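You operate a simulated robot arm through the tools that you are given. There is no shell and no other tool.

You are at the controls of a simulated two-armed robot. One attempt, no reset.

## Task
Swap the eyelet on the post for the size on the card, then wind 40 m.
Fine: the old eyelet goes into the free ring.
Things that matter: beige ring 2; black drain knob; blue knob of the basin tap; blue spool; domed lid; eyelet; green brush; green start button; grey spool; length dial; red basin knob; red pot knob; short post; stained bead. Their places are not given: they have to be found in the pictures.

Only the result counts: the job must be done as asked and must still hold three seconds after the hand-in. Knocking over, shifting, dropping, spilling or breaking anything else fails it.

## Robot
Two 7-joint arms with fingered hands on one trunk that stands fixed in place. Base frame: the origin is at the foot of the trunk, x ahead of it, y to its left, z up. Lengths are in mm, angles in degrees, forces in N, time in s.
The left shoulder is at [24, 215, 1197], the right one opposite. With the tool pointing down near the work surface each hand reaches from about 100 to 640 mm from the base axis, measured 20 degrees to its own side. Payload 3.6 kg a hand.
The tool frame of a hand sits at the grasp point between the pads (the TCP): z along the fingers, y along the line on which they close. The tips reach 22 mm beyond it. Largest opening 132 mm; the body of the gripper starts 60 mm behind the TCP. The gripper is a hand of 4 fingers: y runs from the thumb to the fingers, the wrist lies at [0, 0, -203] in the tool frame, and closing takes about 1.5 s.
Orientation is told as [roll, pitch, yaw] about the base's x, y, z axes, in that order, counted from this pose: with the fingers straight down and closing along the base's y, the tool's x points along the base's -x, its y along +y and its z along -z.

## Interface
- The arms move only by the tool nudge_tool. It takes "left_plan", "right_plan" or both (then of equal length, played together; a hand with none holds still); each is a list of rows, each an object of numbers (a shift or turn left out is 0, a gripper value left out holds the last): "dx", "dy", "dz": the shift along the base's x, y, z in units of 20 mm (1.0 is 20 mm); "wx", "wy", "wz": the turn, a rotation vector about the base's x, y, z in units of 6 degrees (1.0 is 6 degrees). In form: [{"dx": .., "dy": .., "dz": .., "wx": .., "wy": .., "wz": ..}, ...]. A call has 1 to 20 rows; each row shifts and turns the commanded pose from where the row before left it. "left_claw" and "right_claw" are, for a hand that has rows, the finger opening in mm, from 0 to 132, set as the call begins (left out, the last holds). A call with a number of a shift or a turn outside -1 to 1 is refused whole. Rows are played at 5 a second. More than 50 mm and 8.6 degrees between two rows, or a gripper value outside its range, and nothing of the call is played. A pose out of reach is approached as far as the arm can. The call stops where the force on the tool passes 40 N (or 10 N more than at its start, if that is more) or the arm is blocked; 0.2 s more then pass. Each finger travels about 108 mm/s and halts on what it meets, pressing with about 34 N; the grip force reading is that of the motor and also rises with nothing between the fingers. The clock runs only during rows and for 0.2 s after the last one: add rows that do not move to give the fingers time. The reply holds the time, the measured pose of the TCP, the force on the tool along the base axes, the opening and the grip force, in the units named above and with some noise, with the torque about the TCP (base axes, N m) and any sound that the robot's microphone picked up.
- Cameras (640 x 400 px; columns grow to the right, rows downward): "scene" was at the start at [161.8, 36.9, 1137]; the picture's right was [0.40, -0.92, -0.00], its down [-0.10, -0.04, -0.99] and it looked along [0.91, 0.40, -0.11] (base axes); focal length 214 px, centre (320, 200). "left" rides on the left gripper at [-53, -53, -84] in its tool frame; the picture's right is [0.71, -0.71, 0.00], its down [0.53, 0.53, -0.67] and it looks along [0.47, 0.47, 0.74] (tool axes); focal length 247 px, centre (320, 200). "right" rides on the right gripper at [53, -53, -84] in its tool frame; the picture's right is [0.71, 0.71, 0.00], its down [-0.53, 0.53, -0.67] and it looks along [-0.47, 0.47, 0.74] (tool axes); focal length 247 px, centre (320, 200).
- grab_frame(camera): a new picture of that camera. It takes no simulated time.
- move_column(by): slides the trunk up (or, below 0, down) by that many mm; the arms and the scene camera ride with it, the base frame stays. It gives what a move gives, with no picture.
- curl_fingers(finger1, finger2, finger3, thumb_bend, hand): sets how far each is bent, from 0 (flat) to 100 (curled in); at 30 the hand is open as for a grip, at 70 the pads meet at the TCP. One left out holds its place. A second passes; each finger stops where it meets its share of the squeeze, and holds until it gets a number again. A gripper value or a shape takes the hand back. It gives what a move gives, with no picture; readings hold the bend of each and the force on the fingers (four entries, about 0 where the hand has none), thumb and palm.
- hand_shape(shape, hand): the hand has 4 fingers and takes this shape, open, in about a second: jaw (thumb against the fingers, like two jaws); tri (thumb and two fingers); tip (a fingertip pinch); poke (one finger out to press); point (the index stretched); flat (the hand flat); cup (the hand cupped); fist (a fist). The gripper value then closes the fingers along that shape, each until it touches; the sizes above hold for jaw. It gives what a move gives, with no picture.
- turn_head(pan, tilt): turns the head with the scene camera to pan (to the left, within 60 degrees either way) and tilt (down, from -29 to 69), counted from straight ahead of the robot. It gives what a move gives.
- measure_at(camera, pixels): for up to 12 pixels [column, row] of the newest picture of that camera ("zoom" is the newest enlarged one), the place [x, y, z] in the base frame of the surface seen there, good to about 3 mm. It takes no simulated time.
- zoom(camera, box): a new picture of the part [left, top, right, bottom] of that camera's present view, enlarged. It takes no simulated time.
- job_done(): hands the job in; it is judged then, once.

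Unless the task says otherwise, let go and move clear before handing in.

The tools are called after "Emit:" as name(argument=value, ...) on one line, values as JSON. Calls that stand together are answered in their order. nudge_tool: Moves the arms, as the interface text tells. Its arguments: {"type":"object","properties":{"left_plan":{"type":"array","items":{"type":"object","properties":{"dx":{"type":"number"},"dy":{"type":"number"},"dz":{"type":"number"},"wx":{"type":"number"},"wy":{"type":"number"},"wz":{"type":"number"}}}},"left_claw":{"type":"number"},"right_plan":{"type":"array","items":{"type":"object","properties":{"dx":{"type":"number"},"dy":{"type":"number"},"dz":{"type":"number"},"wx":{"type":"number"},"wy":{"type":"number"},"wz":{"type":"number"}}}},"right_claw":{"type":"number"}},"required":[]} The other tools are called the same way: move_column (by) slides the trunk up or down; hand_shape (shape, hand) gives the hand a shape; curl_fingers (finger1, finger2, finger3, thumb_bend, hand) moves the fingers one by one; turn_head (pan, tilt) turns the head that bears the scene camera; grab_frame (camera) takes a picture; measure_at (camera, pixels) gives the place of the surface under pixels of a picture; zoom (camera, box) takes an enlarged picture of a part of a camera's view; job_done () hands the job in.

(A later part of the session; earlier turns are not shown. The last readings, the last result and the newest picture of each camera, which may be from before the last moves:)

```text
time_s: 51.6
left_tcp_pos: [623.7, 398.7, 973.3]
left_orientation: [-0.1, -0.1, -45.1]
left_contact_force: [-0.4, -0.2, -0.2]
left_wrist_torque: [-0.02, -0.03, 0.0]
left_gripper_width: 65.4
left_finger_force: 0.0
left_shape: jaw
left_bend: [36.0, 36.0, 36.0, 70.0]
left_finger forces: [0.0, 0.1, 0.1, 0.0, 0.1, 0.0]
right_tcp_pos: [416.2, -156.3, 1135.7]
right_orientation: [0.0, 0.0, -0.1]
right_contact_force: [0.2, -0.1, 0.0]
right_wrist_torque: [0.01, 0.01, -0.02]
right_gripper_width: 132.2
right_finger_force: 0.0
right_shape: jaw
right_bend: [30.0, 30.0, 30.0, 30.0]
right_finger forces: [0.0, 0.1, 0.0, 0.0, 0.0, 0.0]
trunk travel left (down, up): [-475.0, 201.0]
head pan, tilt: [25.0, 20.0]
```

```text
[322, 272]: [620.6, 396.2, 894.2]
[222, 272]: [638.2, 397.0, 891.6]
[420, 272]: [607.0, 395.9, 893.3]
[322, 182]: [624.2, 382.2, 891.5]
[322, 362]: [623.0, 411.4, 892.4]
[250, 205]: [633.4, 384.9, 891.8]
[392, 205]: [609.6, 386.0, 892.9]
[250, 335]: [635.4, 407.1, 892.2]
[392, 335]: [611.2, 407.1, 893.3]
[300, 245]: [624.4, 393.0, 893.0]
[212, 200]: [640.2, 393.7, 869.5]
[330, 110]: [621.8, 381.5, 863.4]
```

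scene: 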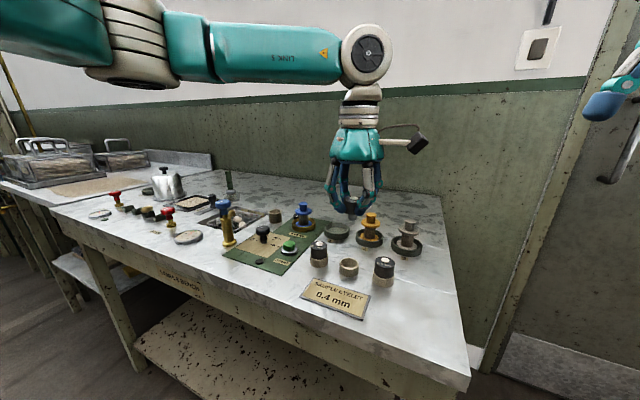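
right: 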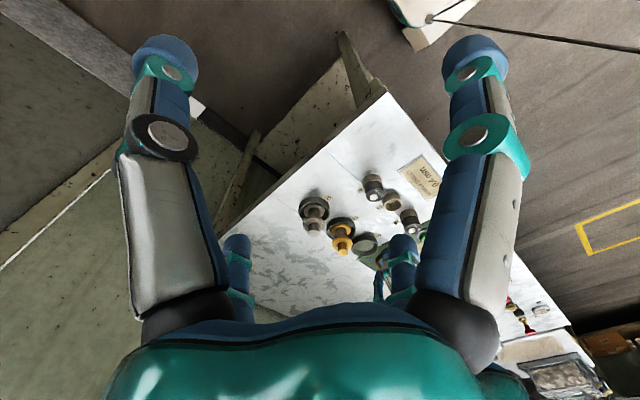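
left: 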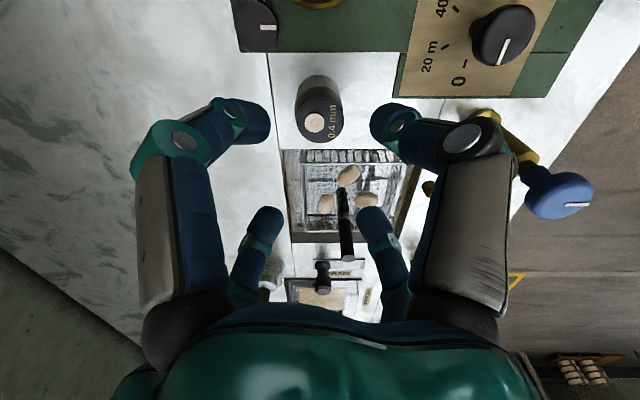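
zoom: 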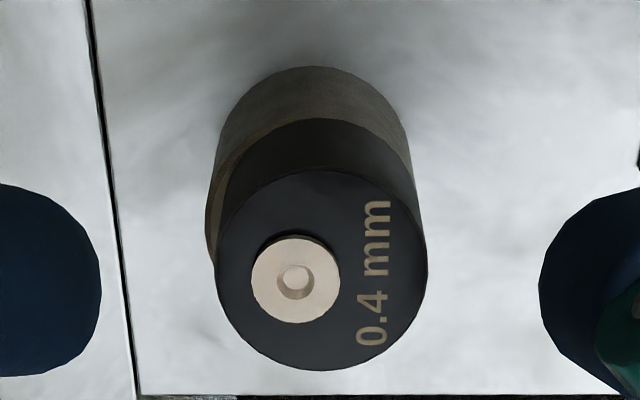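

The eyelet's top centre is (622.8, 396.5), while the post's is (624.5, 398.0), so it sits about 2 mm off centre. I'll go back down, re-grip, and re-centre it with a tiny lift.

Emit:
nudge_tool(left_plan=[{"dz": -0.9}, {"dz": -0.9}, {"dz": -0.9}, {"dz": -0.8}, {"dz": -0.45}, {}])

Emit:
nudge_tool(left_plan=[{}, {}, {}, {}, {}, {}, {}, {}], left_claw=22)

Emit:
nudge_tool(left_plan=[{"dz": 0.1}, {"dz": 0.1}, {}, {}])

```text
time_s: 53.0
left_tcp_pos: [623.1, 396.9, 893.5]
left_orientation: [0.0, 0.0, -45.1]
left_contact_force: [0.3, 0.2, -0.2]
left_wrist_torque: [-0.02, 0.0, 0.0]
left_gripper_width: 65.4
left_finger_force: 0.1
left_shape: jaw
left_bend: [36.0, 36.0, 36.0, 70.0]
left_finger forces: [0.0, 0.1, 0.0, 0.0, 0.0, 0.0]
right_tcp_pos: [416.7, -155.5, 1135.7]
right_orientation: [0.0, 0.1, 0.0]
right_contact_force: [-0.6, 0.0, -0.4]
right_wrist_torque: [-0.01, -0.03, -0.01]
right_gripper_width: 131.9
right_finger_force: 0.1
right_shape: jaw
right_bend: [30.0, 30.0, 30.0, 30.0]
right_finger forces: [0.0, 0.0, 0.0, 0.0, 0.0, 0.0]
trunk travel left (down, up): [-475.0, 201.0]
head pan, tilt: [25.0, 20.0]
```

```text
time_s: 54.8
left_tcp_pos: [624.1, 396.6, 893.4]
left_orientation: [0.0, -0.1, -45.1]
left_contact_force: [0.3, 0.0, 0.2]
left_wrist_torque: [-0.01, -0.02, -0.02]
left_gripper_width: 26.1
left_finger_force: 34.7
left_shape: jaw
left_bend: [77.0, 77.0, 77.0, 70.0]
left_finger forces: [30.6, 30.9, 30.6, 0.0, 31.4, 0.1]
right_tcp_pos: [416.9, -156.7, 1135.3]
right_orientation: [0.0, 0.1, 0.0]
right_contact_force: [0.5, -0.1, -0.1]
right_wrist_torque: [0.01, 0.03, 0.0]
right_gripper_width: 131.8
right_finger_force: 0.0
right_shape: jaw
right_bend: [30.0, 30.0, 30.0, 30.0]
right_finger forces: [0.0, 0.1, 0.0, 0.1, 0.0, 0.0]
trunk travel left (down, up): [-475.0, 201.0]
head pan, tilt: [25.0, 20.0]
```

```text
time_s: 55.8
left_tcp_pos: [624.3, 397.3, 897.4]
left_orientation: [0.0, 0.0, -45.1]
left_contact_force: [-0.2, 1.0, -1.0]
left_wrist_torque: [-0.01, -0.02, -0.02]
left_gripper_width: 26.4
left_finger_force: 33.7
left_shape: jaw
left_bend: [77.0, 77.0, 77.0, 70.0]
left_finger forces: [30.4, 30.8, 30.5, 0.0, 31.3, 0.0]
right_tcp_pos: [417.7, -155.3, 1136.2]
right_orientation: [0.0, 0.1, -0.1]
right_contact_force: [1.1, 0.4, 0.0]
right_wrist_torque: [0.0, -0.03, -0.01]
right_gripper_width: 132.1
right_finger_force: 0.1
right_shape: jaw
right_bend: [30.0, 30.0, 30.0, 30.0]
right_finger forces: [0.0, 0.1, 0.0, 0.0, 0.1, 0.0]
trunk travel left (down, up): [-475.0, 201.0]
head pan, tilt: [25.0, 20.0]
```

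It is lifted 4 mm with clean readings. Now I'll shift (+1.4, +1.3) mm and lower it again.

Emit:
nudge_tool(left_plan=[{"dx": 0.07, "dy": 0.065}, {}, {"dz": -0.07}, {"dz": -0.07}, {"dz": -0.05}, {}])

Emit:
zoom(camera="scene", box=[235, 160, 315, 230])

```text
time_s: 57.2
left_tcp_pos: [624.1, 397.5, 894.8]
left_orientation: [-0.1, 0.1, -45.2]
left_contact_force: [0.0, -0.2, -0.3]
left_wrist_torque: [-0.01, -0.02, 0.03]
left_gripper_width: 26.2
left_finger_force: 33.6
left_shape: jaw
left_bend: [77.0, 77.0, 77.0, 70.0]
left_finger forces: [30.5, 30.7, 30.5, 0.0, 31.4, 0.0]
right_tcp_pos: [417.2, -156.1, 1136.3]
right_orientation: [0.0, 0.1, 0.0]
right_contact_force: [1.2, 0.2, 0.1]
right_wrist_torque: [-0.03, 0.01, -0.02]
right_gripper_width: 131.7
right_finger_force: 0.0
right_shape: jaw
right_bend: [30.0, 30.0, 30.0, 30.0]
right_finger forces: [0.0, 0.1, 0.1, 0.0, 0.0, 0.0]
trunk travel left (down, up): [-475.0, 201.0]
head pan, tilt: [25.0, 20.0]
```

```text
5.71 times, centred on (275, 195) of scene
```

zoom: 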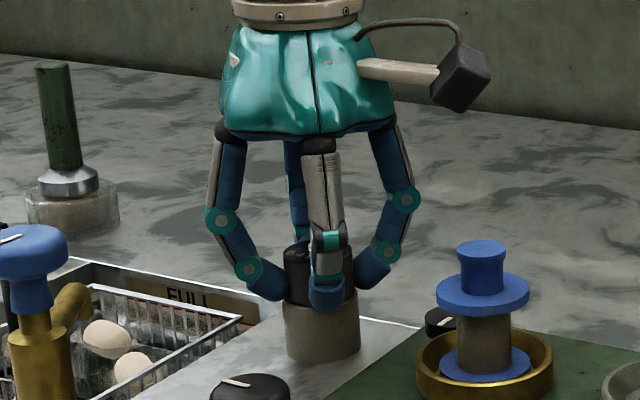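

Emit:
nudge_tool(left_plan=[{"dz": -0.04}, {}])

Emit:
nudge_tool(left_plan=[{"dz": -0.04}, {}])

```text
time_s: 57.8
left_tcp_pos: [623.6, 398.4, 893.3]
left_orientation: [0.1, 0.0, -45.1]
left_contact_force: [-0.5, -0.5, -0.1]
left_wrist_torque: [-0.02, -0.04, -0.01]
left_gripper_width: 26.3
left_finger_force: 34.2
left_shape: jaw
left_bend: [77.0, 77.0, 77.0, 70.0]
left_finger forces: [30.5, 30.8, 30.6, 0.0, 31.3, 0.0]
right_tcp_pos: [416.1, -156.7, 1136.1]
right_orientation: [0.0, 0.1, 0.0]
right_contact_force: [0.0, -0.3, 0.3]
right_wrist_torque: [-0.01, 0.04, 0.02]
right_gripper_width: 132.0
right_finger_force: 0.1
right_shape: jaw
right_bend: [30.0, 30.0, 30.0, 30.0]
right_finger forces: [0.0, 0.1, 0.1, 0.0, 0.1, 0.1]
trunk travel left (down, up): [-475.0, 201.0]
head pan, tilt: [25.0, 20.0]
```

```text
time_s: 58.4
left_tcp_pos: [623.7, 396.6, 892.9]
left_orientation: [0.0, 0.0, -45.4]
left_contact_force: [2.2, 2.3, 3.4]
left_wrist_torque: [0.05, -0.03, 0.01]
left_gripper_width: 25.9
left_finger_force: 34.1
left_shape: jaw
left_bend: [77.0, 77.0, 77.0, 70.0]
left_finger forces: [31.0, 32.1, 30.8, 0.0, 31.4, 0.0]
right_tcp_pos: [417.1, -157.1, 1135.6]
right_orientation: [0.0, 0.1, -0.1]
right_contact_force: [-1.0, 0.5, 0.3]
right_wrist_torque: [-0.03, 0.02, 0.0]
right_gripper_width: 131.8
right_finger_force: 0.1
right_shape: jaw
right_bend: [30.0, 30.0, 30.0, 30.0]
right_finger forces: [0.1, 0.0, 0.1, 0.1, 0.1, 0.0]
trunk travel left (down, up): [-475.0, 201.0]
head pan, tilt: [25.0, 20.0]
```

The contact now shows a side push of (+2.2, +2.3) N, so the socket's centre is a little further in +x and +y. I'll back off, shift 0.8 mm that way and lower again.

Emit:
nudge_tool(left_plan=[{"dz": 0.1}, {"dx": 0.04, "dy": 0.04}, {}, {"dz": -0.06}, {}])

Emit:
nudge_tool(left_plan=[{"dz": -0.04}, {}])

```text
time_s: 59.6
left_tcp_pos: [624.0, 398.4, 895.0]
left_orientation: [-0.1, 0.0, -45.2]
left_contact_force: [-1.1, 0.0, -0.5]
left_wrist_torque: [0.02, -0.04, 0.01]
left_gripper_width: 26.0
left_finger_force: 34.0
left_shape: jaw
left_bend: [77.0, 77.0, 77.0, 70.0]
left_finger forces: [30.8, 31.1, 30.8, 0.0, 32.0, 0.1]
left hand out of reach, approached as far as the arm can: row 4
right_tcp_pos: [416.6, -156.9, 1136.7]
right_orientation: [-0.1, 0.1, 0.0]
right_contact_force: [0.6, 0.7, 0.0]
right_wrist_torque: [-0.01, -0.01, 0.02]
right_gripper_width: 131.9
right_finger_force: 0.1
right_shape: jaw
right_bend: [30.0, 30.0, 30.0, 30.0]
right_finger forces: [0.0, 0.0, 0.0, 0.1, 0.0, 0.1]
trunk travel left (down, up): [-475.0, 201.0]
head pan, tilt: [25.0, 20.0]
```

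```text
time_s: 60.2
left_tcp_pos: [624.1, 398.5, 894.6]
left_orientation: [0.0, 0.0, -45.1]
left_contact_force: [-0.3, -0.5, -0.3]
left_wrist_torque: [0.01, 0.02, -0.03]
left_gripper_width: 25.8
left_finger_force: 33.4
left_shape: jaw
left_bend: [77.0, 77.0, 77.0, 70.0]
left_finger forces: [30.8, 31.0, 30.8, 0.0, 32.0, 0.0]
right_tcp_pos: [417.3, -154.8, 1135.3]
right_orientation: [-0.1, -0.1, 0.0]
right_contact_force: [0.2, -0.3, -0.9]
right_wrist_torque: [0.01, -0.01, 0.01]
right_gripper_width: 131.6
right_finger_force: 0.0
right_shape: jaw
right_bend: [30.0, 30.0, 30.0, 30.0]
right_finger forces: [0.1, 0.1, 0.1, 0.0, 0.1, 0.2]
trunk travel left (down, up): [-475.0, 201.0]
head pan, tilt: [25.0, 20.0]
```

The reply says the left arm is at its reach limit here, which explains the offset. I'll lift the eyelet 100 mm, lower the trunk by 60 mm to gain reach, then place it again.

Emit:
nudge_tool(left_plan=[{"dz": 0.25}, {"dz": 0.25}, {"dz": 0.5}, {"dz": 1}, {"dz": 1}, {"dz": 1}, {"dz": 1}, {}])

Emit:
move_column(by=-60)

Emit:
grab_frame(camera="left")

Emit:
grab_frame(camera="scene")

```text
time_s: 62.0
left_tcp_pos: [623.4, 399.4, 994.7]
left_orientation: [-0.1, 0.2, -45.1]
left_contact_force: [-0.5, -0.6, 0.1]
left_wrist_torque: [0.01, -0.05, 0.0]
left_gripper_width: 26.1
left_finger_force: 34.4
left_shape: jaw
left_bend: [77.0, 77.0, 77.0, 70.0]
left_finger forces: [30.7, 31.1, 30.7, 0.0, 32.0, 0.0]
right_tcp_pos: [417.9, -155.7, 1135.9]
right_orientation: [0.0, 0.1, 0.1]
right_contact_force: [-0.3, 0.1, 0.6]
right_wrist_torque: [0.02, 0.02, 0.05]
right_gripper_width: 132.3
right_finger_force: 0.2
right_shape: jaw
right_bend: [30.0, 30.0, 30.0, 30.0]
right_finger forces: [0.0, 0.0, 0.0, 0.1, 0.0, 0.0]
trunk travel left (down, up): [-475.0, 201.0]
head pan, tilt: [25.0, 20.0]
```

```text
time_s: 63.0
left_tcp_pos: [623.3, 398.9, 934.3]
left_orientation: [0.1, 0.0, -45.2]
left_contact_force: [0.1, -0.2, -0.8]
left_wrist_torque: [-0.02, 0.0, -0.01]
left_gripper_width: 26.2
left_finger_force: 33.9
left_shape: jaw
left_bend: [77.0, 77.0, 77.0, 70.0]
left_finger forces: [30.8, 31.1, 30.8, 0.0, 31.9, 0.0]
right_tcp_pos: [416.3, -155.8, 1074.6]
right_orientation: [0.0, 0.0, 0.0]
right_contact_force: [-0.1, 0.3, 0.1]
right_wrist_torque: [-0.03, -0.03, 0.0]
right_gripper_width: 131.9
right_finger_force: 0.0
right_shape: jaw
right_bend: [30.0, 30.0, 30.0, 30.0]
right_finger forces: [0.0, 0.0, 0.0, 0.1, 0.1, 0.1]
trunk travel left (down, up): [-415.0, 261.0]
head pan, tilt: [25.0, 20.0]
```

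```text
taken
```

left: 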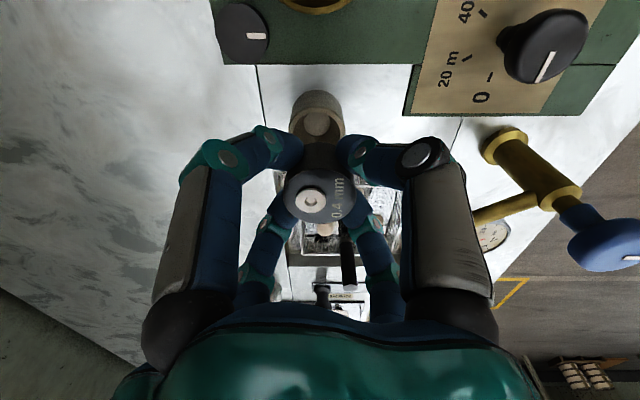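

```text
taken
```

scene: 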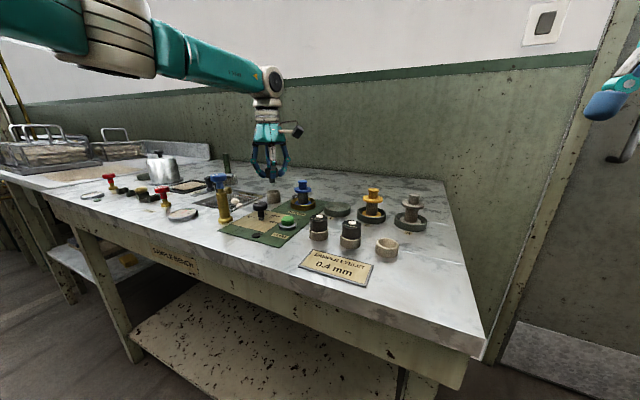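

The trunk is lowered and the hand is at z≈934 over the post, whose rim shows at (317,115). I'll zoom to align.

Emit:
zoom(camera="left", box=[280, 75, 360, 145])

Emit:
measure_at(camera="zoom", pixels=[[170, 230], [455, 230], [310, 112], [205, 160], [415, 160], [310, 190]])

Emit:
zoom(camera="scene", box=[230, 140, 310, 220])

```text
5.71 times, centred on (320, 110) of left
```

zoom: 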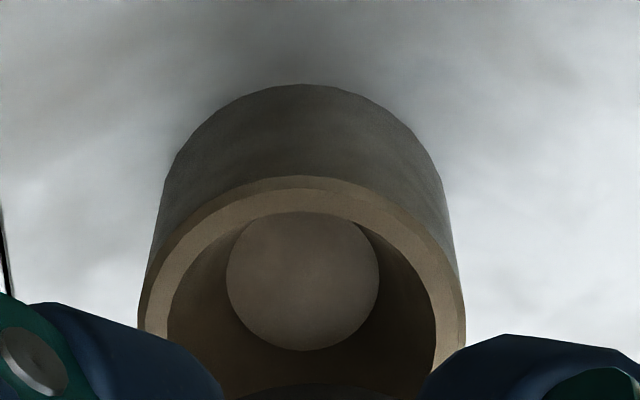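

```text
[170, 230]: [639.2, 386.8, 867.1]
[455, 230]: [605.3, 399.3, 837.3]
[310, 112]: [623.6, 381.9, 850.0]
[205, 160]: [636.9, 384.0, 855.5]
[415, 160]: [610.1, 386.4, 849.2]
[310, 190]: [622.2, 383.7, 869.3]
```

```text
5.00 times, centred on (270, 180) of scene
```

zoom: 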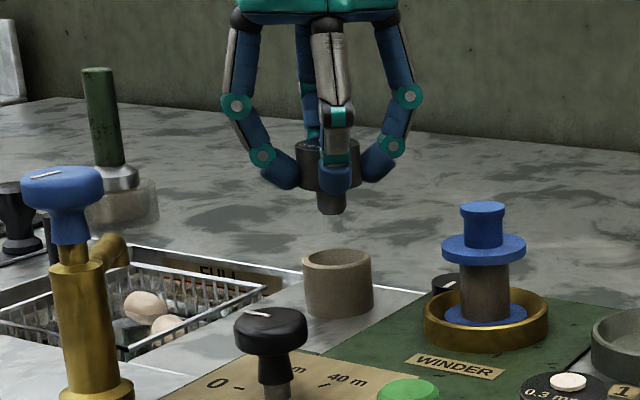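

The socket's axis is at column 317, so I need about +1.9 mm in x. I'll check how the eyelet sits in the hand too.

Emit:
zoom(camera="left", box=[270, 150, 370, 240])

Emit:
measure_at(camera="zoom", pixels=[[322, 210], [240, 240], [400, 240], [322, 170], [322, 290], [290, 200]])

```text
4.44 times, centred on (320, 195) of left
```

zoom: 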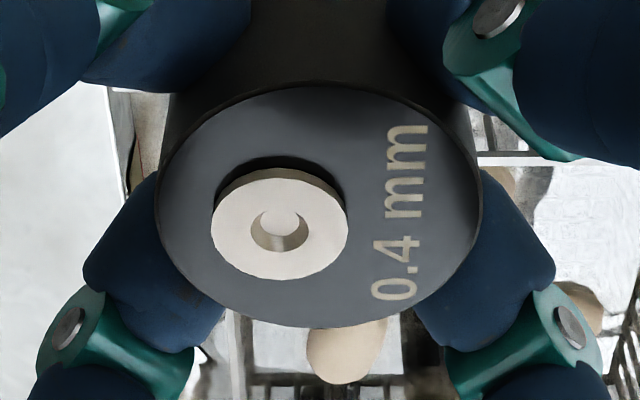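

```text
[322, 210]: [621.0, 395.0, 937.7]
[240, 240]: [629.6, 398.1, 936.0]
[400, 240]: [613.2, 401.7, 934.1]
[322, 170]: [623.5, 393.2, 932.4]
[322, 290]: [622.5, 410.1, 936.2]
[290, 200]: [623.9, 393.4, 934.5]
```

The eyelet is centred in the hand. I'll shift +1.8 mm in x and +0.4 mm in y, then descend 32 mm.

Emit:
nudge_tool(left_plan=[{"dx": 0.09, "dy": 0.02}, {}, {}])

Emit:
zoom(camera="left", box=[280, 75, 360, 145])

```text
time_s: 63.8
left_tcp_pos: [625.7, 398.7, 933.2]
left_orientation: [0.0, 0.0, -45.1]
left_contact_force: [-1.3, 0.4, 0.1]
left_wrist_torque: [0.0, -0.01, 0.0]
left_gripper_width: 26.0
left_finger_force: 33.8
left_shape: jaw
left_bend: [77.0, 77.0, 77.0, 70.0]
left_finger forces: [30.8, 31.0, 30.8, 0.0, 31.9, 0.1]
right_tcp_pos: [416.6, -156.2, 1074.2]
right_orientation: [0.0, 0.1, -0.2]
right_contact_force: [-0.9, 0.1, -0.5]
right_wrist_torque: [-0.04, -0.03, 0.03]
right_gripper_width: 131.9
right_finger_force: 0.2
right_shape: jaw
right_bend: [30.0, 30.0, 30.0, 30.0]
right_finger forces: [0.1, 0.0, 0.0, 0.1, 0.0, 0.0]
trunk travel left (down, up): [-415.0, 261.0]
head pan, tilt: [25.0, 20.0]
```

```text
5.71 times, centred on (320, 110) of left
```

zoom: 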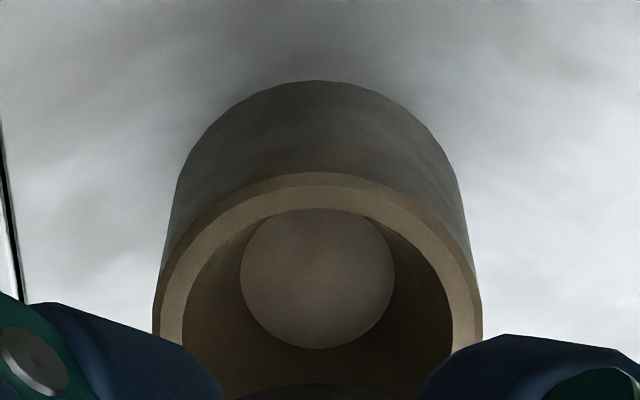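

The socket is now at column 319.6, aligned with the hand. I'll descend.

Emit:
nudge_tool(left_plan=[{"dz": -0.5}, {"dz": -0.5}, {"dz": -0.4}, {"dz": -0.2}, {"dz": -0.1}, {}])

Emit:
nudge_tool(left_plan=[{"dz": -0.1}, {"dz": -0.1}, {}])

Emit:
zoom(camera="scene", box=[230, 150, 310, 220])

```text
time_s: 65.2
left_tcp_pos: [625.7, 399.6, 900.1]
left_orientation: [0.0, 0.0, -45.1]
left_contact_force: [-0.3, 0.5, -0.2]
left_wrist_torque: [0.01, -0.01, -0.02]
left_gripper_width: 26.1
left_finger_force: 33.7
left_shape: jaw
left_bend: [77.0, 77.0, 77.0, 70.0]
left_finger forces: [30.8, 31.1, 30.7, 0.0, 31.8, 0.0]
right_tcp_pos: [416.9, -157.2, 1072.9]
right_orientation: [0.0, 0.2, 0.0]
right_contact_force: [1.2, 0.4, -0.2]
right_wrist_torque: [0.02, 0.0, 0.0]
right_gripper_width: 132.0
right_finger_force: 0.2
right_shape: jaw
right_bend: [30.0, 30.0, 30.0, 30.0]
right_finger forces: [0.1, 0.1, 0.0, 0.0, 0.0, 0.1]
trunk travel left (down, up): [-415.0, 261.0]
head pan, tilt: [25.0, 20.0]
```

```text
time_s: 66.0
left_tcp_pos: [626.1, 398.9, 898.7]
left_orientation: [0.1, 0.0, -45.1]
left_contact_force: [-0.1, -0.1, -0.6]
left_wrist_torque: [-0.02, 0.0, -0.01]
left_gripper_width: 26.3
left_finger_force: 33.3
left_shape: jaw
left_bend: [77.0, 77.0, 77.0, 70.0]
left_finger forces: [30.8, 31.1, 30.9, 0.0, 31.9, 0.0]
right_tcp_pos: [416.2, -157.0, 1074.6]
right_orientation: [0.0, 0.1, -0.2]
right_contact_force: [0.1, -0.2, -0.6]
right_wrist_torque: [-0.01, 0.02, 0.03]
right_gripper_width: 132.0
right_finger_force: 0.0
right_shape: jaw
right_bend: [30.0, 30.0, 30.0, 30.0]
right_finger forces: [0.0, 0.1, 0.1, 0.0, 0.0, 0.0]
trunk travel left (down, up): [-415.0, 261.0]
head pan, tilt: [25.0, 20.0]
```

```text
5.71 times, centred on (270, 185) of scene
```

zoom: 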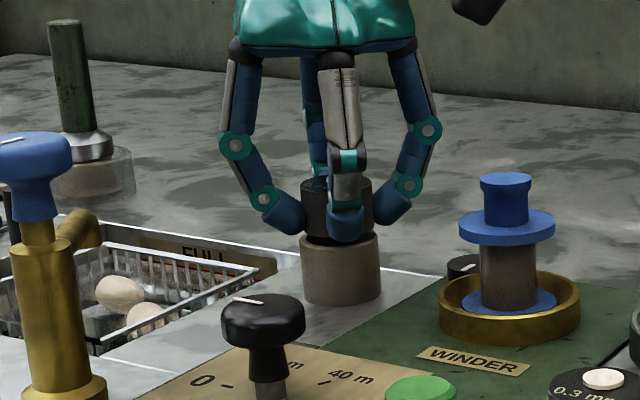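

Emit:
nudge_tool(left_plan=[{"dz": -0.07}, {"dz": -0.06}, {}])

Emit:
nudge_tool(left_plan=[{"dz": -0.05}, {}])

```text
time_s: 66.8
left_tcp_pos: [625.1, 398.1, 894.2]
left_orientation: [0.0, 0.0, -45.1]
left_contact_force: [-0.1, 0.7, -0.8]
left_wrist_torque: [-0.01, -0.01, 0.01]
left_gripper_width: 26.1
left_finger_force: 34.2
left_shape: jaw
left_bend: [77.0, 77.0, 77.0, 70.0]
left_finger forces: [30.8, 31.1, 30.7, 0.1, 31.9, 0.0]
right_tcp_pos: [417.1, -156.7, 1074.7]
right_orientation: [-0.1, 0.2, -0.1]
right_contact_force: [0.7, 0.2, -0.5]
right_wrist_torque: [-0.03, 0.04, -0.04]
right_gripper_width: 131.7
right_finger_force: 0.1
right_shape: jaw
right_bend: [30.0, 30.0, 30.0, 30.0]
right_finger forces: [0.1, 0.1, 0.1, 0.1, 0.0, 0.0]
trunk travel left (down, up): [-415.0, 261.0]
head pan, tilt: [25.0, 20.0]
```

```text
time_s: 67.4
left_tcp_pos: [624.8, 398.7, 893.7]
left_orientation: [0.0, 0.0, -45.1]
left_contact_force: [-0.3, -0.3, 0.4]
left_wrist_torque: [0.04, 0.0, -0.01]
left_gripper_width: 26.1
left_finger_force: 34.2
left_shape: jaw
left_bend: [77.0, 77.0, 77.0, 70.0]
left_finger forces: [30.8, 31.1, 30.9, 0.0, 31.9, 0.1]
right_tcp_pos: [415.4, -155.9, 1075.9]
right_orientation: [0.1, 0.1, -0.1]
right_contact_force: [-0.6, -0.4, 0.0]
right_wrist_torque: [0.0, 0.0, -0.02]
right_gripper_width: 132.0
right_finger_force: 0.1
right_shape: jaw
right_bend: [30.0, 30.0, 30.0, 30.0]
right_finger forces: [0.0, 0.0, 0.0, 0.1, 0.0, 0.0]
trunk travel left (down, up): [-415.0, 261.0]
head pan, tilt: [25.0, 20.0]
```

Emit:
nudge_tool(left_plan=[{"dz": -0.04}, {}])

Emit:
nudge_tool(left_plan=[{"dz": -0.03}, {}])

```text
time_s: 68.0
left_tcp_pos: [625.5, 398.0, 893.9]
left_orientation: [-0.1, 0.0, -45.1]
left_contact_force: [0.0, 1.3, 2.2]
left_wrist_torque: [-0.03, 0.0, -0.01]
left_gripper_width: 26.0
left_finger_force: 34.0
left_shape: jaw
left_bend: [77.0, 77.0, 77.0, 70.0]
left_finger forces: [30.7, 31.2, 30.9, 0.0, 32.1, 0.1]
right_tcp_pos: [417.5, -157.5, 1073.9]
right_orientation: [0.1, 0.1, 0.0]
right_contact_force: [0.3, 0.1, 0.5]
right_wrist_torque: [-0.01, 0.0, 0.03]
right_gripper_width: 131.6
right_finger_force: 0.1
right_shape: jaw
right_bend: [30.0, 30.0, 30.0, 30.0]
right_finger forces: [0.0, 0.1, 0.1, 0.1, 0.0, 0.1]
trunk travel left (down, up): [-415.0, 261.0]
head pan, tilt: [25.0, 20.0]
```

```text
time_s: 68.6
left_tcp_pos: [623.0, 398.7, 892.9]
left_orientation: [0.0, 0.0, -45.0]
left_contact_force: [0.6, 1.1, 5.1]
left_wrist_torque: [-0.05, 0.01, 0.0]
left_gripper_width: 26.5
left_finger_force: 34.5
left_shape: jaw
left_bend: [77.0, 77.0, 77.0, 70.0]
left_finger forces: [31.2, 31.7, 31.1, 0.0, 32.2, 0.0]
right_tcp_pos: [415.3, -156.2, 1074.1]
right_orientation: [-0.1, 0.0, -0.1]
right_contact_force: [0.3, -0.9, 0.3]
right_wrist_torque: [-0.01, -0.01, 0.01]
right_gripper_width: 132.1
right_finger_force: 0.0
right_shape: jaw
right_bend: [30.0, 30.0, 30.0, 30.0]
right_finger forces: [0.0, 0.0, 0.0, 0.0, 0.0, 0.1]
trunk travel left (down, up): [-415.0, 261.0]
head pan, tilt: [25.0, 20.0]
```

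The force is now almost purely vertical at 5 N, so the eyelet is seated. I'll release, rise and check the centring.

Emit:
nudge_tool(left_plan=[{}, {}, {}, {}, {}, {}], left_claw=66)

Emit:
nudge_tool(left_plan=[{"dz": 0.5}, {"dz": 0.8}, {"dz": 0.9}, {"dz": 0.9}, {"dz": 0.9}, {}])

Emit:
zoom(camera="left", box=[280, 60, 360, 150])

Emit:
measure_at(camera="zoom", pixels=[[322, 272], [222, 272], [420, 272], [322, 182], [322, 362], [250, 205], [392, 205], [250, 335], [392, 335]])

Emit:
grab_frame(camera="left")

```text
time_s: 70.0
left_tcp_pos: [623.6, 398.0, 892.1]
left_orientation: [0.1, -0.1, -45.2]
left_contact_force: [-1.2, 0.8, 0.5]
left_wrist_torque: [0.0, 0.01, -0.06]
left_gripper_width: 65.4
left_finger_force: 0.0
left_shape: jaw
left_bend: [36.0, 36.0, 36.0, 70.0]
left_finger forces: [0.0, 0.0, 0.0, 0.0, 0.1, 0.0]
right_tcp_pos: [417.7, -156.0, 1074.9]
right_orientation: [0.0, 0.1, 0.0]
right_contact_force: [-0.8, -0.3, -0.5]
right_wrist_torque: [-0.03, 0.01, 0.02]
right_gripper_width: 132.0
right_finger_force: 0.1
right_shape: jaw
right_bend: [30.0, 30.0, 30.0, 30.0]
right_finger forces: [0.1, 0.0, 0.0, 0.0, 0.0, 0.0]
trunk travel left (down, up): [-415.0, 261.0]
head pan, tilt: [25.0, 20.0]
```

```text
time_s: 71.4
left_tcp_pos: [626.6, 399.1, 971.5]
left_orientation: [0.0, 0.1, -45.1]
left_contact_force: [-0.5, -0.3, 0.6]
left_wrist_torque: [-0.04, 0.0, 0.0]
left_gripper_width: 65.4
left_finger_force: 0.1
left_shape: jaw
left_bend: [36.0, 36.0, 36.0, 70.0]
left_finger forces: [0.1, 0.0, 0.1, 0.0, 0.0, 0.0]
right_tcp_pos: [416.6, -156.1, 1075.0]
right_orientation: [0.0, 0.1, -0.1]
right_contact_force: [0.5, -0.1, 0.3]
right_wrist_torque: [-0.03, 0.02, 0.0]
right_gripper_width: 132.1
right_finger_force: 0.0
right_shape: jaw
right_bend: [30.0, 30.0, 30.0, 30.0]
right_finger forces: [0.1, 0.1, 0.0, 0.0, 0.0, 0.0]
trunk travel left (down, up): [-415.0, 261.0]
head pan, tilt: [25.0, 20.0]
```

```text
4.44 times, centred on (320, 105) of left
```

zoom: 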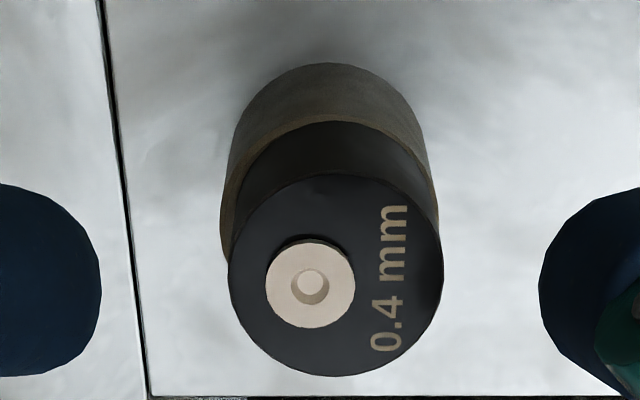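

```text
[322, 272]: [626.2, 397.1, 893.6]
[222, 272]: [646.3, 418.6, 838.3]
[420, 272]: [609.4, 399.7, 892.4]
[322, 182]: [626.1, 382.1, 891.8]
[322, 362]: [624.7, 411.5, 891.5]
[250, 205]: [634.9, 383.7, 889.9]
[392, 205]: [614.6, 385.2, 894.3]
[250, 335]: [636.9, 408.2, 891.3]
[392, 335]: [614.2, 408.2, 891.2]
```

```text
taken
```

left: 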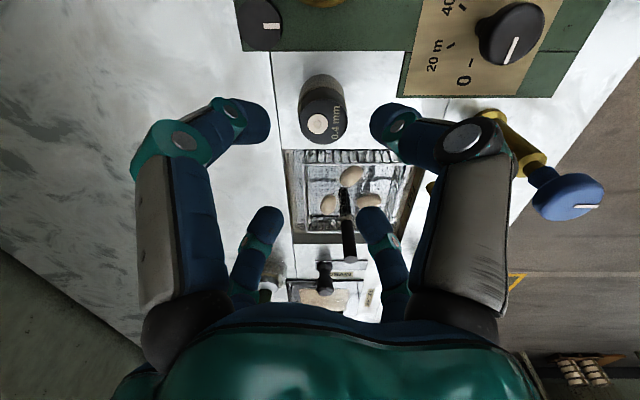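

The eyelet now sits centred on the post to within about 0.5 mm. Next I'll hover over the length dial near (502, 343) to read it.

Emit:
nudge_tool(left_plan=[{"dx": -0.772, "dy": -0.348, "dz": 0.0875}, {"dx": -0.772, "dy": -0.348, "dz": 0.0875}, {"dx": -0.772, "dy": -0.348, "dz": 0.0875}, {"dx": -0.772, "dy": -0.348, "dz": 0.0875}, {"dx": -0.772, "dy": -0.348, "dz": 0.0875}, {"dx": -0.772, "dy": -0.348, "dz": 0.0875}, {"dx": -0.772, "dy": -0.348, "dz": 0.0875}, {"dx": -0.772, "dy": -0.348, "dz": 0.0875}, {}, {}])

Emit:
grab_frame(camera="left")

Emit:
zoom(camera="left", box=[270, 60, 370, 160])

Emit:
zoom(camera="scene", box=[220, 185, 310, 255])

```text
time_s: 73.6
left_tcp_pos: [501.8, 343.2, 986.5]
left_orientation: [0.0, 0.0, -45.1]
left_contact_force: [-0.2, -0.3, 0.6]
left_wrist_torque: [-0.02, 0.05, -0.03]
left_gripper_width: 65.5
left_finger_force: 0.1
left_shape: jaw
left_bend: [36.0, 36.0, 36.0, 70.0]
left_finger forces: [0.0, 0.1, 0.0, 0.0, 0.1, 0.0]
right_tcp_pos: [416.4, -156.3, 1074.5]
right_orientation: [-0.1, 0.1, 0.0]
right_contact_force: [-0.8, 1.1, 0.1]
right_wrist_torque: [0.0, 0.01, 0.01]
right_gripper_width: 131.7
right_finger_force: 0.0
right_shape: jaw
right_bend: [30.0, 30.0, 30.0, 30.0]
right_finger forces: [0.1, 0.0, 0.1, 0.1, 0.0, 0.0]
trunk travel left (down, up): [-415.0, 261.0]
head pan, tilt: [25.0, 20.0]
```

```text
taken
```

left: 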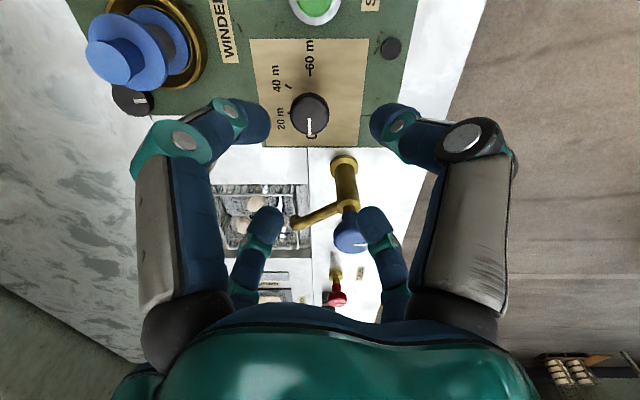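

```text
4.00 times, centred on (320, 110) of left
```

zoom: 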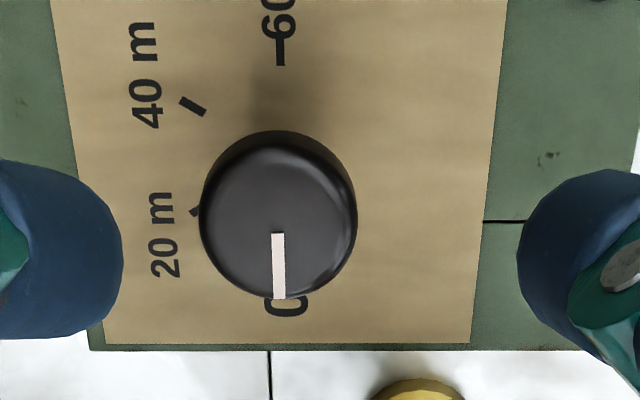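

```text
5.71 times, centred on (265, 220) of scene
```

zoom: 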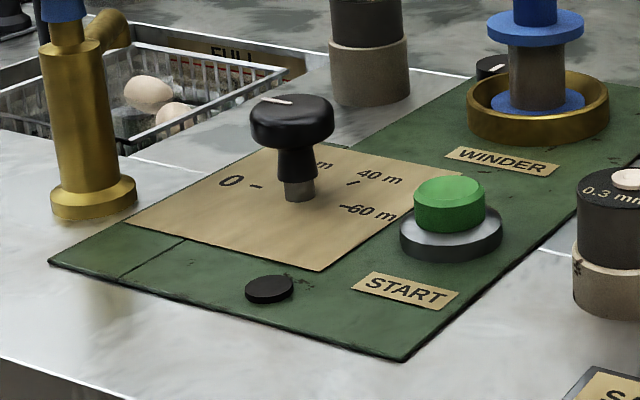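

The dial's marks run 0 (toward +y), 20 m, 40 m, 60 m (toward −y) in 60° steps through +x, and the white pointer is at 0. I need −120° (clockwise from above). I'll measure the knob and nearby tap.

Emit:
measure_at(camera="zoom", pixels=[[278, 90], [250, 110], [300, 100], [275, 150], [240, 140], [310, 140]])

Emit:
measure_at(camera="left", pixels=[[310, 115], [295, 115], [324, 115], [310, 100], [310, 129], [300, 105], [320, 105], [300, 126], [320, 126], [348, 235], [345, 165], [315, 8]])

```text
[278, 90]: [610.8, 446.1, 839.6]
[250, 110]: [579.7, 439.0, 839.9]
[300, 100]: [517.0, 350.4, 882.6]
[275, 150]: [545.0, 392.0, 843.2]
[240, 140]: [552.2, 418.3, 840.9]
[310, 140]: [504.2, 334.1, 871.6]
```

```text
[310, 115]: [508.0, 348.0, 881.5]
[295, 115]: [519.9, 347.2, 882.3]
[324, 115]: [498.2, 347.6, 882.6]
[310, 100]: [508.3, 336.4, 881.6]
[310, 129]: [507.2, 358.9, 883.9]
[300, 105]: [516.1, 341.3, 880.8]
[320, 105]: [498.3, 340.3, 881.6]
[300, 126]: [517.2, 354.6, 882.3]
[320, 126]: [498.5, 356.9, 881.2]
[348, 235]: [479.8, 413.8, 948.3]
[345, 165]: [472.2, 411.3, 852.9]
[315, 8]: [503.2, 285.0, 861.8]
```

The knob's top is centred near (509, 348, 882) with a 30 mm diameter, but the tap's blue knob nearby reaches z≈948. I'll measure the tap carefully before bringing the hand down there.

Emit:
zoom(camera="scene", box=[195, 160, 275, 230])

Emit:
measure_at(camera="zoom", pixels=[[205, 110], [245, 108], [290, 110], [245, 130], [210, 125], [285, 125], [245, 165], [255, 250], [250, 360], [200, 380], [310, 370], [310, 165]])

Emit:
zoom(camera="left", box=[300, 140, 400, 270])

```text
5.71 times, centred on (235, 195) of scene
```

zoom: 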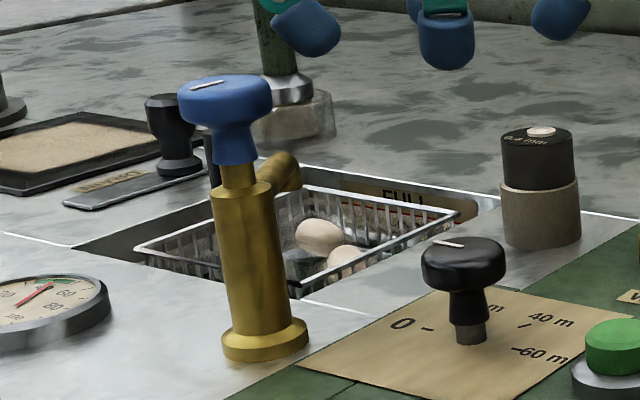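

```text
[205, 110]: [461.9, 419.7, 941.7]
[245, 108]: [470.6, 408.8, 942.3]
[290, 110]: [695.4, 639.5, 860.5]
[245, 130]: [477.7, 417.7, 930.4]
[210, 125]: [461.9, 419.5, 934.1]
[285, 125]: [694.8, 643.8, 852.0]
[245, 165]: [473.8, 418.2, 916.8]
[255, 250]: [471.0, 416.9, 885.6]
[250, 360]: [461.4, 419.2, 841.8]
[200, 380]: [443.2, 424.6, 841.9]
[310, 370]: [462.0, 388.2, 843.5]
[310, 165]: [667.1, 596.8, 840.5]
```

```text
3.08 times, centred on (350, 205) of left
```

zoom: 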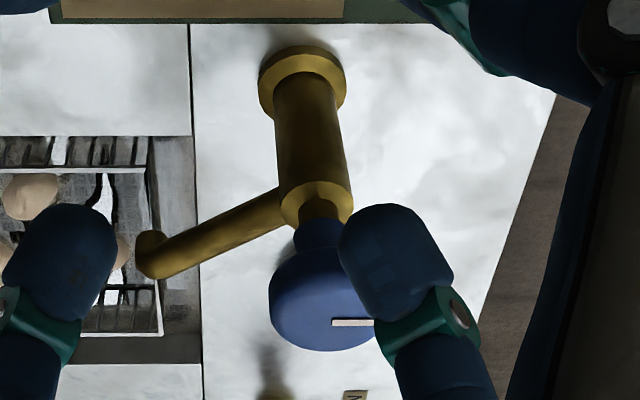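

The tap axis is near (478, 418) and its blue cap's edge is about 59 mm from the dial axis, so clearance is tight. I'll measure the cap's top height and the hand's own knuckle positions.

Emit:
grab_frame(camera="left")

Emit:
measure_at(camera="left", pixels=[[342, 228], [352, 245], [340, 240], [356, 232], [345, 250], [182, 138], [150, 140], [200, 170], [470, 138], [500, 145], [228, 105], [400, 118]])

```text
taken
```

left: 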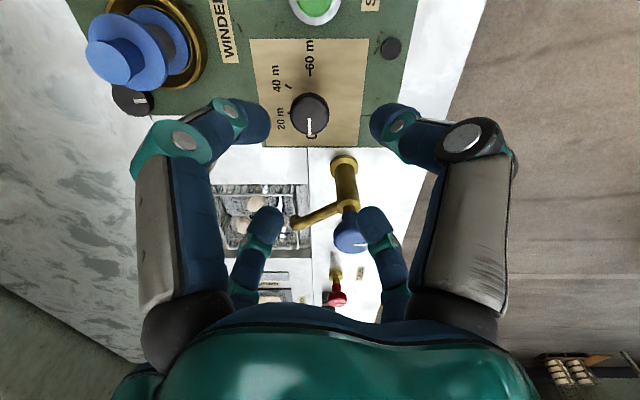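

```text
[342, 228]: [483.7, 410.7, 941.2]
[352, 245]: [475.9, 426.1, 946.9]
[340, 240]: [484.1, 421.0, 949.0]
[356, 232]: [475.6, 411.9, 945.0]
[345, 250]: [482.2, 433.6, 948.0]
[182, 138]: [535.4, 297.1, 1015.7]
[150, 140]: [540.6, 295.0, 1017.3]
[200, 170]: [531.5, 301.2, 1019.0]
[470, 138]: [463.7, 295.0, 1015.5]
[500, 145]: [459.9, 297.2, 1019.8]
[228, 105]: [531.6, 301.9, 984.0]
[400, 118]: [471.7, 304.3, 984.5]
```

The cap's top is at z≈948 and about 78 mm from the dial axis (direction 113°). I'll turn the knob in three 40° strokes with the hand's yaw between −2° and −42°, so no finger points at the tap. First I'll rotate to −2° and centre over the knob at hover height.

Emit:
nudge_tool(left_plan=[{"dx": 0.05, "dy": 0.03, "wz": 0.896}, {"dx": 0.05, "dy": 0.03, "wz": 0.896}, {"dx": 0.05, "dy": 0.03, "wz": 0.896}, {"dx": 0.05, "dy": 0.03, "wz": 0.896}, {"dx": 0.05, "dy": 0.03, "wz": 0.896}, {"dx": 0.05, "dy": 0.03, "wz": 0.896}, {"dx": 0.05, "dy": 0.03, "wz": 0.896}, {"dx": 0.025, "dy": 0.04, "wz": 0.896}, {}, {}], left_claw=56)

Emit:
grab_frame(camera="left")

Emit:
zoom(camera="left", box=[270, 60, 370, 160])

```text
time_s: 75.8
left_tcp_pos: [509.8, 347.4, 984.9]
left_orientation: [0.1, 0.1, -1.9]
left_contact_force: [-0.3, 0.2, -0.3]
left_wrist_torque: [0.0, -0.02, -0.02]
left_gripper_width: 56.3
left_finger_force: 0.0
left_shape: jaw
left_bend: [40.0, 40.0, 40.0, 70.0]
left_finger forces: [0.1, 0.0, 0.1, 0.0, 0.1, 0.0]
right_tcp_pos: [416.8, -157.9, 1075.6]
right_orientation: [0.0, 0.1, -0.1]
right_contact_force: [0.5, 0.8, -0.7]
right_wrist_torque: [0.02, 0.0, -0.01]
right_gripper_width: 132.0
right_finger_force: 0.0
right_shape: jaw
right_bend: [30.0, 30.0, 30.0, 30.0]
right_finger forces: [0.0, 0.0, 0.1, 0.1, 0.0, 0.0]
trunk travel left (down, up): [-415.0, 261.0]
head pan, tilt: [25.0, 20.0]
```

```text
taken
```

left: 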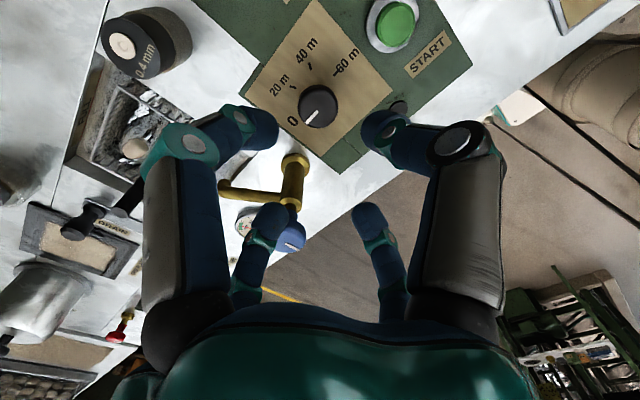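

```text
4.00 times, centred on (320, 110) of left
```

zoom: 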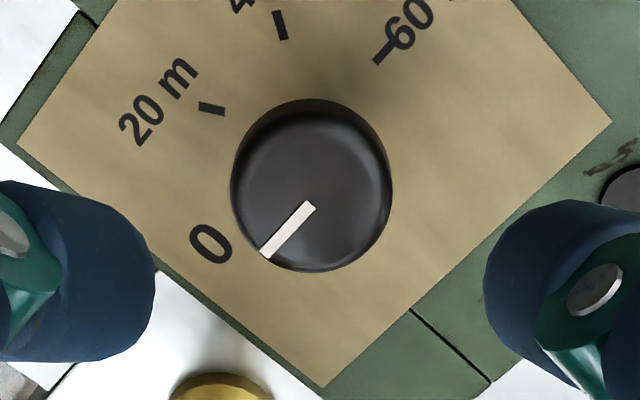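

The pointer still reads 0 and the knob is at about (318, 109). I'll measure rim points on the knob's top face to refine its centre.

Emit:
measure_at(camera="zoom", pixels=[[240, 195], [384, 195], [312, 264], [312, 122], [262, 143], [362, 143], [262, 245], [362, 245], [312, 195], [290, 180], [335, 210]])

```text
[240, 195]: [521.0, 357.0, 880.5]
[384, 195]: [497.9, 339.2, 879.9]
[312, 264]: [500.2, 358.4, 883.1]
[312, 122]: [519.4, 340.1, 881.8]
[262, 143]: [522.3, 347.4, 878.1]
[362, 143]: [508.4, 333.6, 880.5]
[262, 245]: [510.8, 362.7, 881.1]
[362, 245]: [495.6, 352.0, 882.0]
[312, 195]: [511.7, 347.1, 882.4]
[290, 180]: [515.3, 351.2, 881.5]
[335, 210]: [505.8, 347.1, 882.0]
```

The knob's centre averages to (509.5, 348.8). I'll nudge slightly and descend to z≈930 to check alignment more closely.

Emit:
nudge_tool(left_plan=[{"dx": 0.03, "dy": 0.03, "dz": -0.75}, {"dz": -0.7}, {"dz": -0.7}, {"dz": -0.6}, {}, {}], left_claw=50)

Emit:
grab_frame(camera="left")

Emit:
zoom(camera="left", box=[260, 70, 380, 190])

Emit:
zoom(camera="scene", box=[200, 140, 300, 240])

```text
time_s: 77.2
left_tcp_pos: [508.6, 348.7, 931.8]
left_orientation: [0.0, 0.1, -2.2]
left_contact_force: [0.3, 1.9, 0.4]
left_wrist_torque: [0.0, -0.02, -0.01]
left_gripper_width: 50.6
left_finger_force: 0.0
left_shape: jaw
left_bend: [42.0, 42.0, 42.0, 70.0]
left_finger forces: [0.1, 0.0, 0.0, 0.0, 0.0, 0.0]
right_tcp_pos: [416.4, -157.2, 1074.4]
right_orientation: [0.0, 0.1, -0.1]
right_contact_force: [0.2, 0.0, 0.4]
right_wrist_torque: [0.03, -0.04, -0.02]
right_gripper_width: 131.7
right_finger_force: 0.0
right_shape: jaw
right_bend: [30.0, 30.0, 30.0, 30.0]
right_finger forces: [0.1, 0.1, 0.1, 0.1, 0.0, 0.1]
trunk travel left (down, up): [-415.0, 261.0]
head pan, tilt: [25.0, 20.0]
```

```text
taken
```

left: 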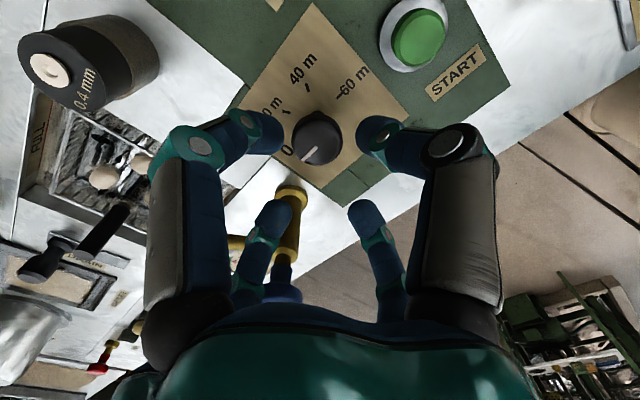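

```text
3.33 times, centred on (320, 130) of left
```

zoom: 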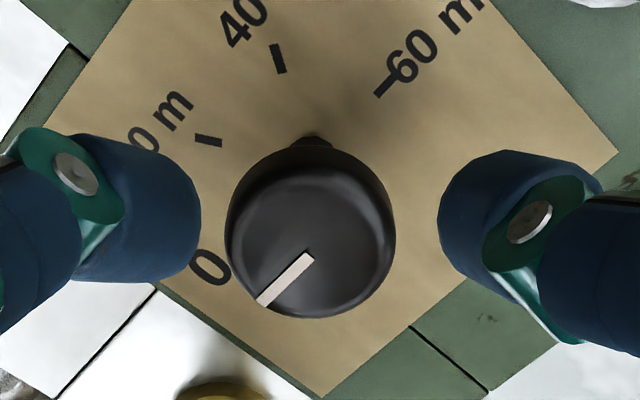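

```text
4.00 times, centred on (250, 190) of scene
```

zoom: 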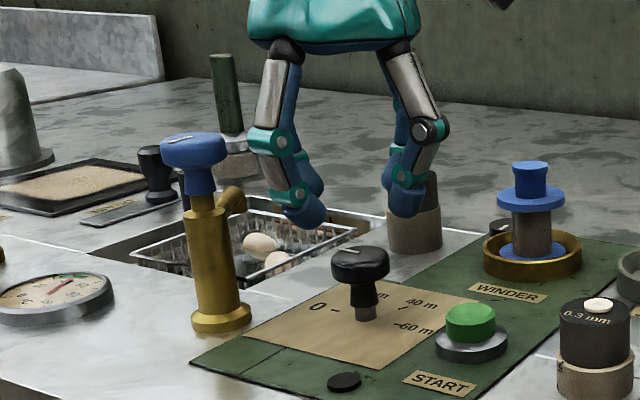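

The knob is offset (+2.0, +0.4) mm from the hand's axis. I'll correct this and descend to z≈905, watching the tap clearance.

Emit:
nudge_tool(left_plan=[{"dx": 0.1, "dy": 0.02}, {"dz": -0.5}, {"dz": -0.5}, {"dz": -0.35}, {}, {}])

Emit:
grab_frame(camera="left")

Emit:
zoom(camera="left", box=[250, 90, 390, 230])

Emit:
zoom(camera="scene", box=[200, 140, 300, 240])

```text
time_s: 78.6
left_tcp_pos: [511.8, 348.9, 903.0]
left_orientation: [0.0, 0.1, -2.1]
left_contact_force: [0.3, -0.4, 0.0]
left_wrist_torque: [-0.01, 0.0, 0.01]
left_gripper_width: 50.5
left_finger_force: 0.1
left_shape: jaw
left_bend: [42.0, 42.0, 42.0, 70.0]
left_finger forces: [0.1, 0.1, 0.1, 0.1, 0.0, 0.0]
right_tcp_pos: [417.3, -156.6, 1074.7]
right_orientation: [0.0, 0.1, 0.0]
right_contact_force: [0.7, -0.6, -0.2]
right_wrist_torque: [0.04, 0.02, -0.01]
right_gripper_width: 131.9
right_finger_force: 0.1
right_shape: jaw
right_bend: [30.0, 30.0, 30.0, 30.0]
right_finger forces: [0.1, 0.1, 0.0, 0.0, 0.0, 0.0]
trunk travel left (down, up): [-415.0, 261.0]
head pan, tilt: [25.0, 20.0]
```

```text
taken
```

left: 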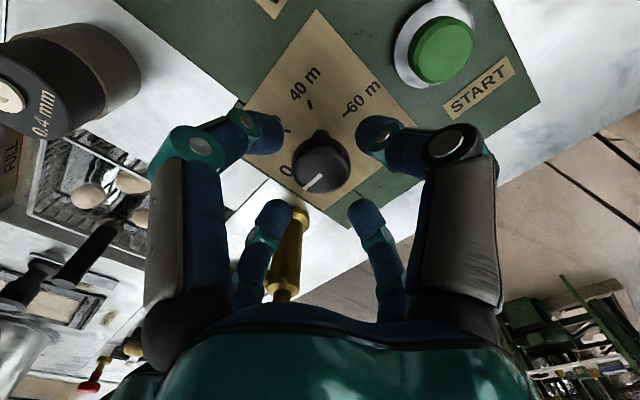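

```text
2.86 times, centred on (320, 160) of left
```

zoom: 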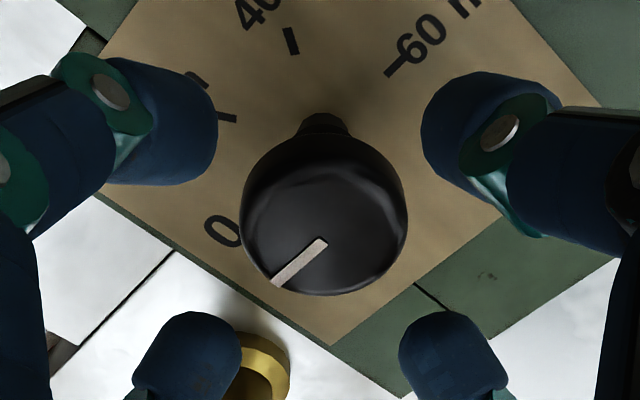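

```text
4.00 times, centred on (250, 190) of scene
```

zoom: 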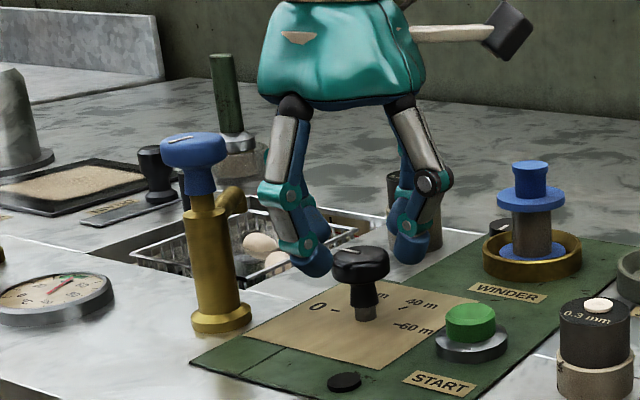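

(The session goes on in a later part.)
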